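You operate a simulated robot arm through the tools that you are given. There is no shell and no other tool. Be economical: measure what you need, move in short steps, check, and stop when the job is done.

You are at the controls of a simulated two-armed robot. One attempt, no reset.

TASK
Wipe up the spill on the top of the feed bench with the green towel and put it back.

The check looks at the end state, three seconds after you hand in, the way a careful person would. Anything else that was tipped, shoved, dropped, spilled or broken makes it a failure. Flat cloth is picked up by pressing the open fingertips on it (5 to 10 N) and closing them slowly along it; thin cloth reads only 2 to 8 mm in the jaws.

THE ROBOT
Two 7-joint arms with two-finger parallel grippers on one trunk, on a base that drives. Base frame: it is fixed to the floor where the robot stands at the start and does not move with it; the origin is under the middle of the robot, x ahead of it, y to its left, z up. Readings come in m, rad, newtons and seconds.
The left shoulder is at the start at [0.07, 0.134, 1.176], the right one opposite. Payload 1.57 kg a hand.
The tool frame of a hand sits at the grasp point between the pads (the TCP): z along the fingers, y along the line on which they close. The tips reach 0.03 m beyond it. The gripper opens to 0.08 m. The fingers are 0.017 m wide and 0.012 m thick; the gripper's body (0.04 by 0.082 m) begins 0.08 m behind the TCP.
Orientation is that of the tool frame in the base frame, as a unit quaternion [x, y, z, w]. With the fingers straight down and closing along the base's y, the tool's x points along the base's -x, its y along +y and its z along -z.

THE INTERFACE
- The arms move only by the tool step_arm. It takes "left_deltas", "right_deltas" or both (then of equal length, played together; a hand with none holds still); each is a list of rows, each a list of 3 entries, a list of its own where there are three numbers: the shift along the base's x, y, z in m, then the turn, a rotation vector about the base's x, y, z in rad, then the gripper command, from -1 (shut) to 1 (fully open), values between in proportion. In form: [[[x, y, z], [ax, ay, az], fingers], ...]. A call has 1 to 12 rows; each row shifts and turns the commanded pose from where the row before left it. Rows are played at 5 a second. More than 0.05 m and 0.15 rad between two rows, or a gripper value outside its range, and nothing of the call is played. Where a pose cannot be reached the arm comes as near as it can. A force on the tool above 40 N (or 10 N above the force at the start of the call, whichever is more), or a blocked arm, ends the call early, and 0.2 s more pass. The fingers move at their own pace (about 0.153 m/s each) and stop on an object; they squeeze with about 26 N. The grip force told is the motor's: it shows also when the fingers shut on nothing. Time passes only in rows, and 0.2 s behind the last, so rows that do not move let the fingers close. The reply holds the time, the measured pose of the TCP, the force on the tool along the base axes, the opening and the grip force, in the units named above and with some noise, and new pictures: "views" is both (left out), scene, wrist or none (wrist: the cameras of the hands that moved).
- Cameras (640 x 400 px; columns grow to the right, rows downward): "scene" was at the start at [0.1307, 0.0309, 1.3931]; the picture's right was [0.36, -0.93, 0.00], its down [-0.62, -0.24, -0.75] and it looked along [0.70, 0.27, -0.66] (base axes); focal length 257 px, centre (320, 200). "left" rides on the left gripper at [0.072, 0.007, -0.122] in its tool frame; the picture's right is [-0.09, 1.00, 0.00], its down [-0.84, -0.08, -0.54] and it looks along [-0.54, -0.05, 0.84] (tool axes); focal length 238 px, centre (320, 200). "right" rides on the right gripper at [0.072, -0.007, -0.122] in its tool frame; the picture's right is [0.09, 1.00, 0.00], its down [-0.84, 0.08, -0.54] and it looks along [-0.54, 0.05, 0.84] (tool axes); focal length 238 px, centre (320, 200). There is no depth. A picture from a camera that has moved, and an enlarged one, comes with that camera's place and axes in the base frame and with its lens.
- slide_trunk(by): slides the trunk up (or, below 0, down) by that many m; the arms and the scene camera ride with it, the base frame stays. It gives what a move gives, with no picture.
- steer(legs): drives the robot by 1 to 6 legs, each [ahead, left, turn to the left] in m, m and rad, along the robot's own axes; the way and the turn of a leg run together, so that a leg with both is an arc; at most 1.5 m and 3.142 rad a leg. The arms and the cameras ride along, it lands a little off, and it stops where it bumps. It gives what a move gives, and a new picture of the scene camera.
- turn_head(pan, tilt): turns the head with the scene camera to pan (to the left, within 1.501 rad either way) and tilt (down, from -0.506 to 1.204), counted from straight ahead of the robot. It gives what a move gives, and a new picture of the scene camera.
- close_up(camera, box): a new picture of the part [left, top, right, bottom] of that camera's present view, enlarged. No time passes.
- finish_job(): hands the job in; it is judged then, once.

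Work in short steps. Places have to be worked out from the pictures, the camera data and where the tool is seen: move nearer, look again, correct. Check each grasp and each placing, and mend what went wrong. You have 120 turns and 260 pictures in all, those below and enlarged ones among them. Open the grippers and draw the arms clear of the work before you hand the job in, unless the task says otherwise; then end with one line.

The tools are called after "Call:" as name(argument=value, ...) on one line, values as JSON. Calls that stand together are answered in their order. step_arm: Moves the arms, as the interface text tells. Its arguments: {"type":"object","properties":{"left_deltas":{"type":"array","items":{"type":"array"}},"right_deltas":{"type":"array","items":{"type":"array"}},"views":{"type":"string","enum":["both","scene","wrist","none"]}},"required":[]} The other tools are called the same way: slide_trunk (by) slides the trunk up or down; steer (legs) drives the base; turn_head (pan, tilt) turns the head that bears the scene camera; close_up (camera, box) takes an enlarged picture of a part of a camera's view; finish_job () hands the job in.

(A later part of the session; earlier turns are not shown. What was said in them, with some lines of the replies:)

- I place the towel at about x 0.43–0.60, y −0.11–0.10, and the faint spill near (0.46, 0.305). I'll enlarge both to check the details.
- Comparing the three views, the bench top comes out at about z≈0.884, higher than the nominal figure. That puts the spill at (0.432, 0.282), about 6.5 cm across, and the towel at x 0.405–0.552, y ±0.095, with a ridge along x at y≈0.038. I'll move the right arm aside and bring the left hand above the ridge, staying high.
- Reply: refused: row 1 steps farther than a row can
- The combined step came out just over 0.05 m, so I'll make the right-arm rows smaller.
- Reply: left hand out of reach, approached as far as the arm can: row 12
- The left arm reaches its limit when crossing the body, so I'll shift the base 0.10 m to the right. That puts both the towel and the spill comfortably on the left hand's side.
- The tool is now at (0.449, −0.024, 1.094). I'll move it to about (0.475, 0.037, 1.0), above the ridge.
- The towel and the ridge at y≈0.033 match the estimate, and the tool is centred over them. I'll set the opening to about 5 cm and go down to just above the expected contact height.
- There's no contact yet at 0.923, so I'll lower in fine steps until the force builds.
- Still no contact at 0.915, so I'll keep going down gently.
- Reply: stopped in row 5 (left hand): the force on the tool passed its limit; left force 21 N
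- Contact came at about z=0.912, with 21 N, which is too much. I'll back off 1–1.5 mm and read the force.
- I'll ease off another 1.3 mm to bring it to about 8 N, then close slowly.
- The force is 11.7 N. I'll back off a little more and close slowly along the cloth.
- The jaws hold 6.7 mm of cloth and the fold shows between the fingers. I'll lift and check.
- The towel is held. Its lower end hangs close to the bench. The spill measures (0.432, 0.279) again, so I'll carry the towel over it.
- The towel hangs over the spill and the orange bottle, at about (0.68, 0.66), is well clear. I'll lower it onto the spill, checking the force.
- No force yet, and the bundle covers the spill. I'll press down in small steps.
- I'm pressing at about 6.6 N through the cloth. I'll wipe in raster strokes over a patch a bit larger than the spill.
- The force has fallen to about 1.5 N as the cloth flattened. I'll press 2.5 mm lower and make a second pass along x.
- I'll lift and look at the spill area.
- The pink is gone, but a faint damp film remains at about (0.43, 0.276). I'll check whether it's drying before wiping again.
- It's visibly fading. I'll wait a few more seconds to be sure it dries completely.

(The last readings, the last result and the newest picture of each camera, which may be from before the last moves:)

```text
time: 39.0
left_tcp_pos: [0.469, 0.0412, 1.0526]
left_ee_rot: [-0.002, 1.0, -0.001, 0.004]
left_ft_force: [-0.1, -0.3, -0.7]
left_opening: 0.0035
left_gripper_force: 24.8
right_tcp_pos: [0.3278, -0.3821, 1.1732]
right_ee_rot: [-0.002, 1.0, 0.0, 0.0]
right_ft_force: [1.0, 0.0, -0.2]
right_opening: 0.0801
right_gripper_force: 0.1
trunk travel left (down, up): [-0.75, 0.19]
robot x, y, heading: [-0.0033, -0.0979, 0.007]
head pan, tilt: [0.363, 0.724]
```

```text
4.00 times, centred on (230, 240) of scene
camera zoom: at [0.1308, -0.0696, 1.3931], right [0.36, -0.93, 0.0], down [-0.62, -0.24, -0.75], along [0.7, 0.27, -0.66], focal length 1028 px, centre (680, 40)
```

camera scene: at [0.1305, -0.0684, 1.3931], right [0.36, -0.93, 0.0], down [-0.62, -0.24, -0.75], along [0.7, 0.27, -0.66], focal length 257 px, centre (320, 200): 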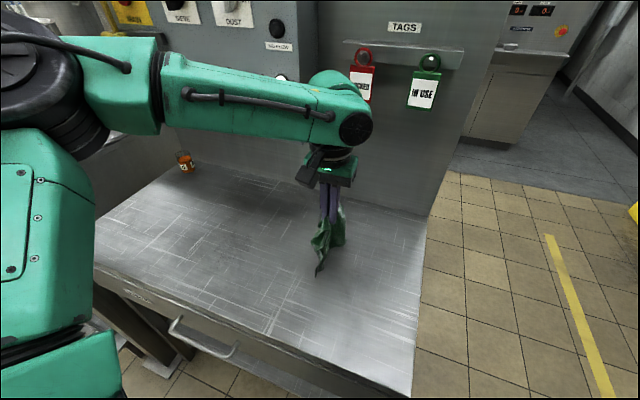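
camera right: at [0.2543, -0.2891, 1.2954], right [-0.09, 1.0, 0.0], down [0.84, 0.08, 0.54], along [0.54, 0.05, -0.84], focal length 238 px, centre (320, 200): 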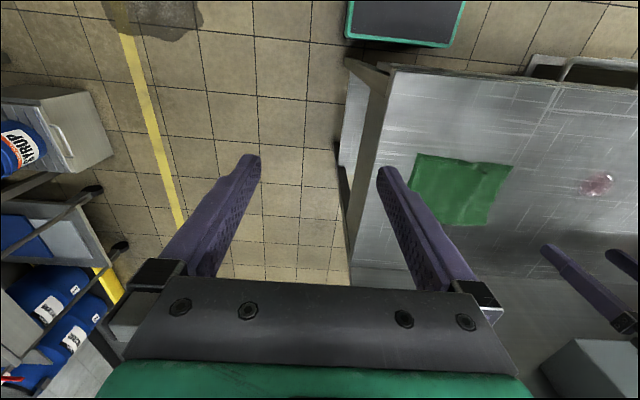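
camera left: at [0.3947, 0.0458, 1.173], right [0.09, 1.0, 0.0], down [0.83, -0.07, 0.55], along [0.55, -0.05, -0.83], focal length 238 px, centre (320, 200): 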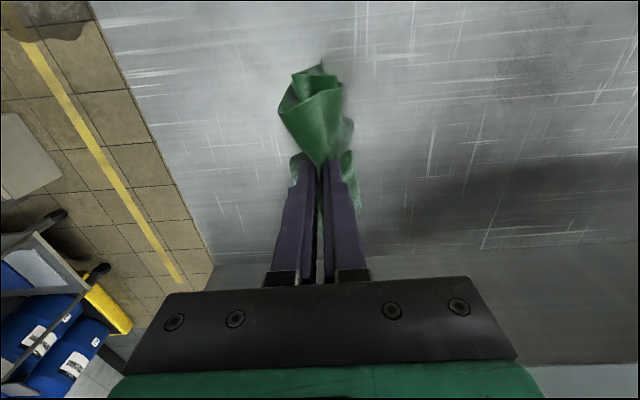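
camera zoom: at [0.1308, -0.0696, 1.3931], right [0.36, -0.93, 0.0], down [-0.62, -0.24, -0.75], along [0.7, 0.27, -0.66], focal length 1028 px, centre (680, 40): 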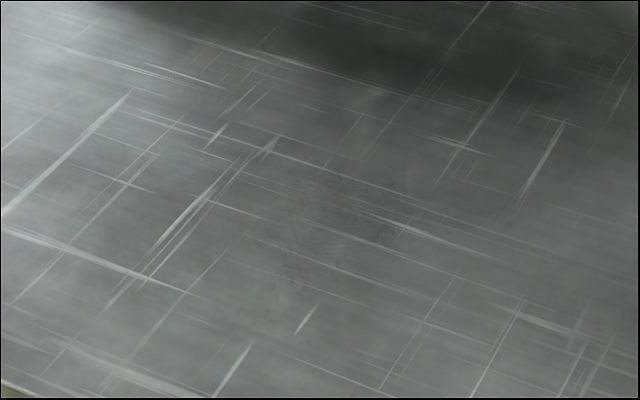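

The film has dried and the surface is clean. Now I'll put the towel back in its original spot, x 0.405–0.552, y ±0.095. I'll set it down low and drag slightly toward +y so the longer side spreads out behind.

Call:
step_arm(left_deltas=[[[0.002, -0.04, 0], [0, 0, 0], -1], [[0.002, -0.04, 0], [0, 0, 0], -1], [[0.002, 0, -0.03], [0, 0, 0], -1], [[0, 0, -0.03], [0, 0, 0], -1], [[0, 0, -0.02], [0, 0, 0], -1], [[0, 0.015, -0.012], [0, 0, 0], -1], [[0, 0.02, -0.01], [0, 0, 0], -1], [[0, 0.02, -0.01], [0, 0, 0], -1], [[0, 0.02, -0.006], [0, 0, 0], -1], [[0, 0, 0], [0, 0, 0], -1]], views="both")

```text
time: 41.2
left_tcp_pos: [0.4574, 0.0571, 0.9359]
left_ee_rot: [-0.003, 1.0, -0.002, 0.006]
left_ft_force: [0.3, 0.1, 0.4]
left_opening: 0.0037
left_gripper_force: 24.5
left hand out of reach, approached as far as the arm can: row 2, 3, 4, 5
right_tcp_pos: [0.3286, -0.3826, 1.1732]
right_ee_rot: [-0.001, 1.0, 0.0, 0.0]
right_ft_force: [0.2, -1.0, -0.7]
right_opening: 0.08
right_gripper_force: 0.1
trunk travel left (down, up): [-0.75, 0.19]
robot x, y, heading: [-0.0002, -0.0985, 0.002]
head pan, tilt: [0.363, 0.724]
camera scene: at [0.1308, -0.0699, 1.3931], right [0.36, -0.93, 0.0], down [-0.62, -0.24, -0.75], along [0.7, 0.27, -0.66], focal length 257 px, centre (320, 200)
camera left: at [0.3837, 0.0612, 1.0566], right [0.09, 1.0, 0.0], down [0.83, -0.07, 0.55], along [0.55, -0.05, -0.83], focal length 238 px, centre (320, 200)
```

scene: 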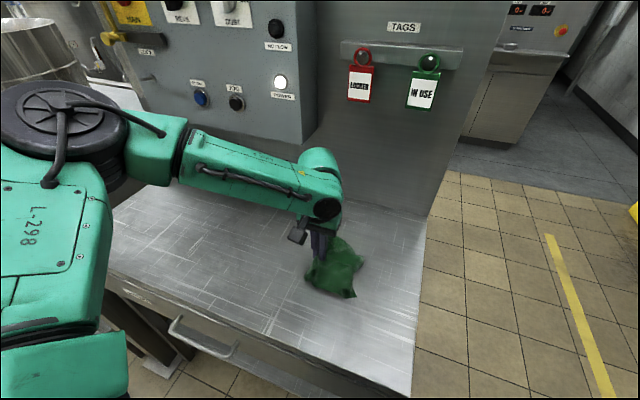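
left: 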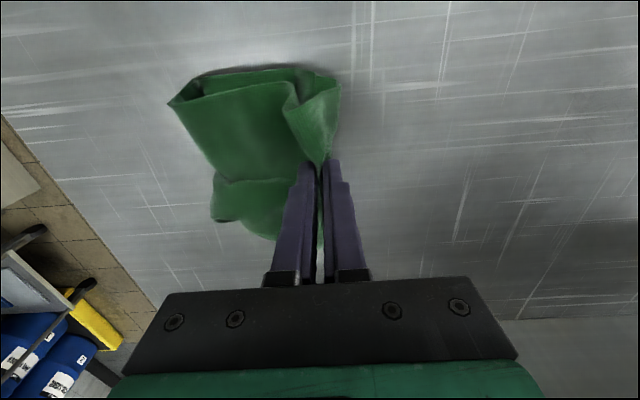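

The towel trails toward −y as intended. I'll lower the rest of the way and open the fingers.

Call:
step_arm(left_deltas=[[[0.006, -0.005, -0.006], [0, 0, 0], -1], [[0.006, -0.005, -0.006], [0, 0, 0], -1], [[0, 0, -0.004], [0, 0, 0], -1], [[0, 0, 0], [0, 0, 0], -0.8], [[0, 0, 0], [0, 0, 0], -0.5], [[0, 0, 0], [0, 0, 0], 0], [[0, 0, 0.03], [0, 0, 0], 0], [[0, 0, 0.05], [0, 0, 0], 0], [[0, 0.04, 0.03], [0, 0, 0], 0], [[0, 0.04, 0.02], [0, 0, 0], 0], [[0, 0.04, 0], [0, 0, 0], 0]], views="both")

Call:
close_up(camera="scene", box=[260, 210, 420, 310])

```text
time: 43.6
left_tcp_pos: [0.4742, 0.1713, 1.0521]
left_ee_rot: [-0.003, 1.0, -0.001, 0.005]
left_ft_force: [-0.8, 0.1, -0.9]
left_opening: 0.0399
left_gripper_force: 0.0
right_tcp_pos: [0.3268, -0.3815, 1.174]
right_ee_rot: [-0.001, 1.0, 0.0, 0.0]
right_ft_force: [0.0, -0.1, 0.1]
right_opening: 0.0799
right_gripper_force: 0.0
trunk travel left (down, up): [-0.75, 0.19]
robot x, y, heading: [-0.0014, -0.1029, 0.001]
head pan, tilt: [0.363, 0.724]
camera scene: at [0.1306, -0.0686, 1.3931], right [0.36, -0.93, 0.0], down [-0.62, -0.24, -0.75], along [0.7, 0.27, -0.66], focal length 257 px, centre (320, 200)
camera left: at [0.3995, 0.1762, 1.1723], right [0.09, 1.0, 0.0], down [0.83, -0.07, 0.55], along [0.55, -0.05, -0.83], focal length 238 px, centre (320, 200)
```

scene: 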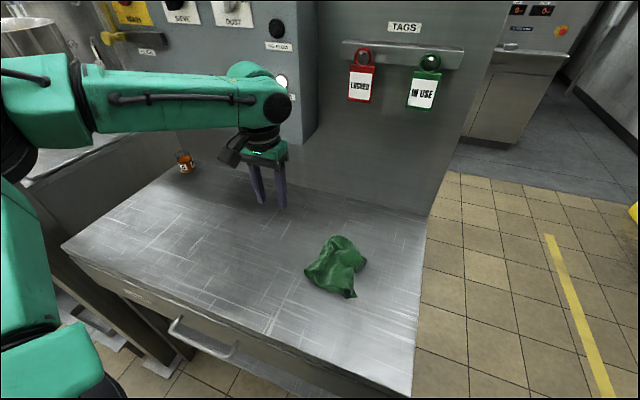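
left: 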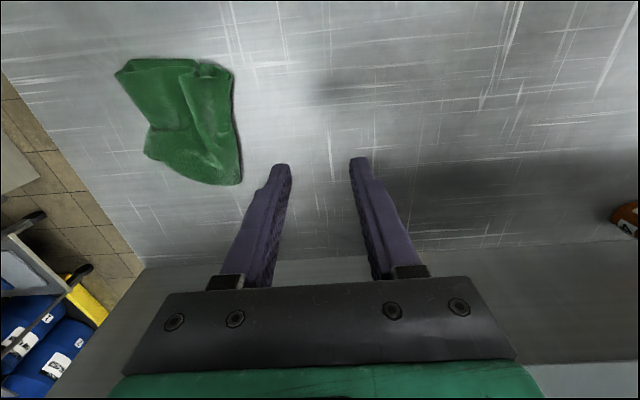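

```text
4.00 times, centred on (340, 260) of scene
camera zoom: at [0.1306, -0.0686, 1.3931], right [0.36, -0.93, 0.0], down [-0.62, -0.24, -0.75], along [0.7, 0.27, -0.66], focal length 1028 px, centre (240, -40)
```

zoom: 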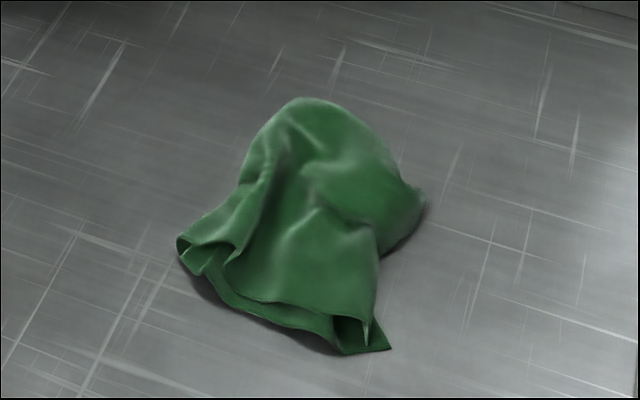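

The towel lies in its original place, centroid about (0.46, 0.006), but it's bunched. I'll look closer to see whether I can spread it.

Call:
close_up(camera="left", box=[80, 40, 272, 200])

Call:
close_up(camera="scene", box=[150, 190, 310, 290])

Call:
step_arm(right_deltas=[[[0.02, 0.04, -0.02], [0, 0, 0], 1], [[0.02, 0.04, -0.02], [0, 0, 0], 1], [[0.02, 0.04, -0.02], [0, 0, 0], 1], [[0.02, 0.04, -0.02], [0, 0, 0], 1], [[0.02, 0.04, -0.02], [0, 0, 0], 1], [[0.02, 0.03, -0.02], [0, 0, 0], 1]], views="wrist")

```text
2.50 times, centred on (176, 120) of left
camera zoom: at [0.3995, 0.1762, 1.1723], right [0.09, 1.0, 0.0], down [0.83, -0.07, 0.55], along [0.55, -0.05, -0.83], focal length 596 px, centre (680, 400)
```

zoom: 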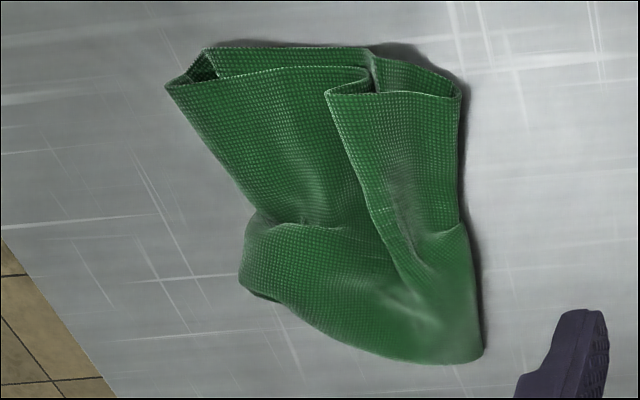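

```text
4.00 times, centred on (230, 240) of scene
camera zoom: at [0.1306, -0.0686, 1.3931], right [0.36, -0.93, 0.0], down [-0.62, -0.24, -0.75], along [0.7, 0.27, -0.66], focal length 1028 px, centre (680, 40)
```

zoom: 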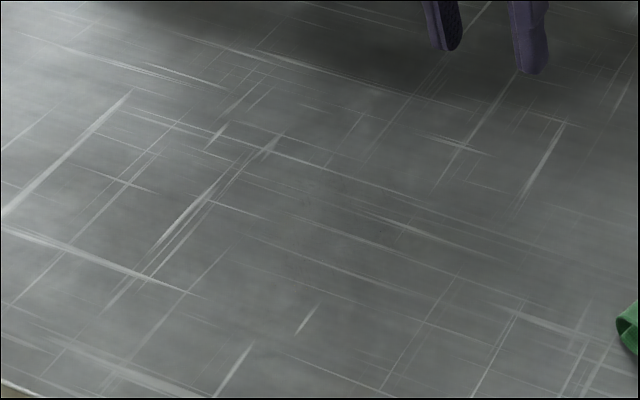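

```text
time: 45.0
left_tcp_pos: [0.4756, 0.1721, 1.0512]
left_ee_rot: [-0.002, 1.0, -0.002, 0.004]
left_ft_force: [-0.7, 0.5, -1.0]
left_opening: 0.0401
left_gripper_force: 0.1
right_tcp_pos: [0.4481, -0.1525, 1.0508]
right_ee_rot: [-0.001, 1.0, 0.0, 0.0]
right_ft_force: [0.5, -0.7, 0.1]
right_opening: 0.0797
right_gripper_force: 0.0
trunk travel left (down, up): [-0.75, 0.19]
robot x, y, heading: [0.0011, -0.0937, 0.002]
head pan, tilt: [0.363, 0.724]
camera right: at [0.3766, -0.1596, 1.1734], right [-0.09, 1.0, 0.0], down [0.84, 0.08, 0.54], along [0.54, 0.05, -0.84], focal length 238 px, centre (320, 200)
```

right: 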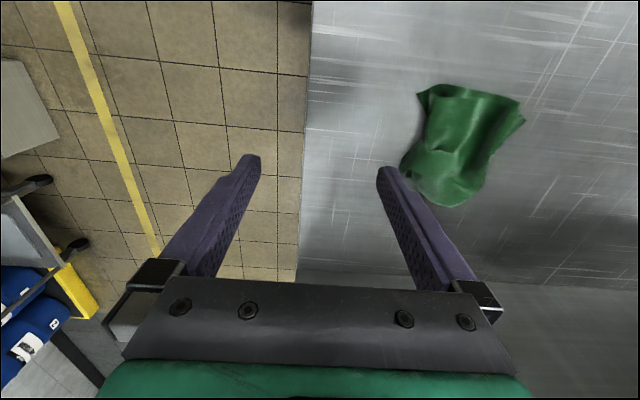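

The spill area is clean and dry. The towel lies in its original footprint, about x 0.41–0.54, y −0.05–0.077, resting loosely folded. Pulling at the pleats could shift it out of place, so I'll leave it. I'll draw both arms clear with the grippers open and take a last look.

Call:
step_arm(left_deltas=[[[0, 0, 0.04], [0, 0, 0], 1], [[0, 0.02, 0.04], [0, 0, 0], 1], [[-0.02, 0.03, 0.03], [0, 0, 0], 1], [[-0.03, 0.03, 0.02], [0, 0, 0], 1], [[-0.03, 0.03, 0], [0, 0, 0], 1], [[-0.02, 0.02, 0], [0, 0, 0], 1], [[0, 0, 0], [0, 0, 0], 1]], right_deltas=[[[0, 0, 0.04], [0, 0, 0], 1], [[-0.02, -0.03, 0.03], [0, 0, 0], 1], [[-0.02, -0.04, 0.02], [0, 0, 0], 1], [[-0.02, -0.04, 0.02], [0, 0, 0], 1], [[-0.02, -0.04, 0.01], [0, 0, 0], 1], [[-0.02, -0.04, 0], [0, 0, 0], 1], [[0, 0, 0], [0, 0, 0], 1]], views="both")

```text
time: 46.6
left_tcp_pos: [0.3675, 0.2996, 1.1829]
left_ee_rot: [-0.003, 1.0, -0.001, 0.005]
left_ft_force: [0.7, -0.4, 0.2]
left_opening: 0.0801
left_gripper_force: 0.0
right_tcp_pos: [0.3474, -0.3435, 1.1689]
right_ee_rot: [-0.002, 1.0, 0.0, -0.001]
right_ft_force: [-0.3, 1.1, -0.5]
right_opening: 0.0799
right_gripper_force: 0.0
trunk travel left (down, up): [-0.75, 0.19]
robot x, y, heading: [-0.002, -0.1007, 0.007]
head pan, tilt: [0.363, 0.724]
camera scene: at [0.1317, -0.0692, 1.3929], right [0.36, -0.93, 0.0], down [-0.62, -0.24, -0.75], along [0.7, 0.27, -0.66], focal length 257 px, centre (320, 200)
camera right: at [0.2756, -0.3496, 1.2915], right [-0.1, 1.0, 0.0], down [0.84, 0.08, 0.54], along [0.54, 0.05, -0.84], focal length 238 px, centre (320, 200)
camera left: at [0.2954, 0.3042, 1.3028], right [0.09, 1.0, 0.0], down [0.83, -0.07, 0.55], along [0.55, -0.05, -0.84], focal length 238 px, centre (320, 200)
```

scene: 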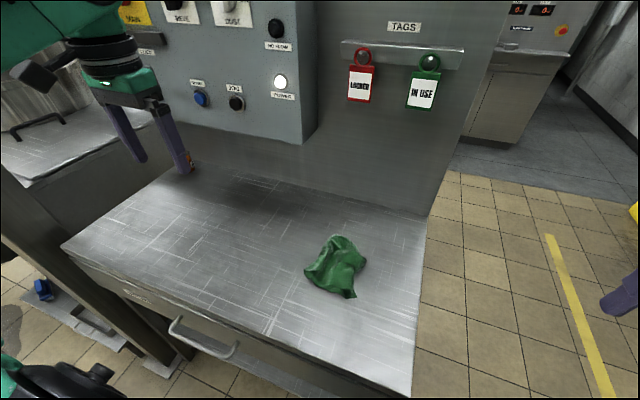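
right: 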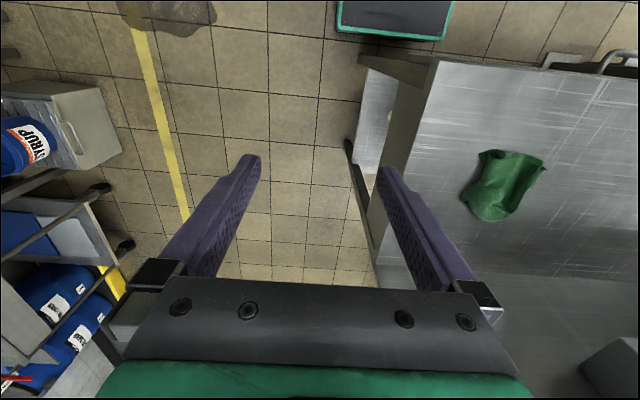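
left: 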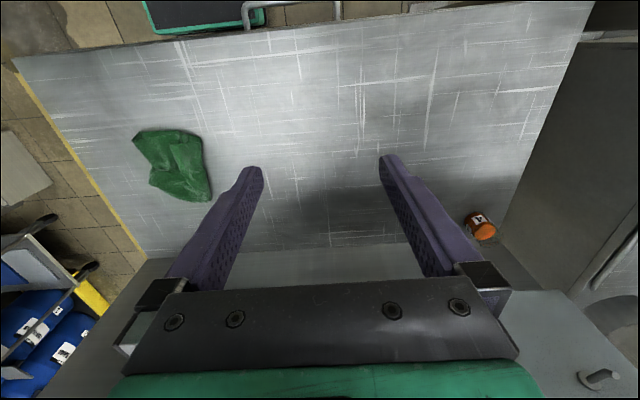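

The bench is clean, the towel is back in its place, the bottle and panel are undisturbed, and both arms are clear with grippers open. I'm handing the job in.

Call:
finish_job()

```text
The job is handed in.
```

I wiped the spill up with the green towel and put the towel back in its original spot on the feed bench, but it lies loosely folded there, not spread flat as it was before.
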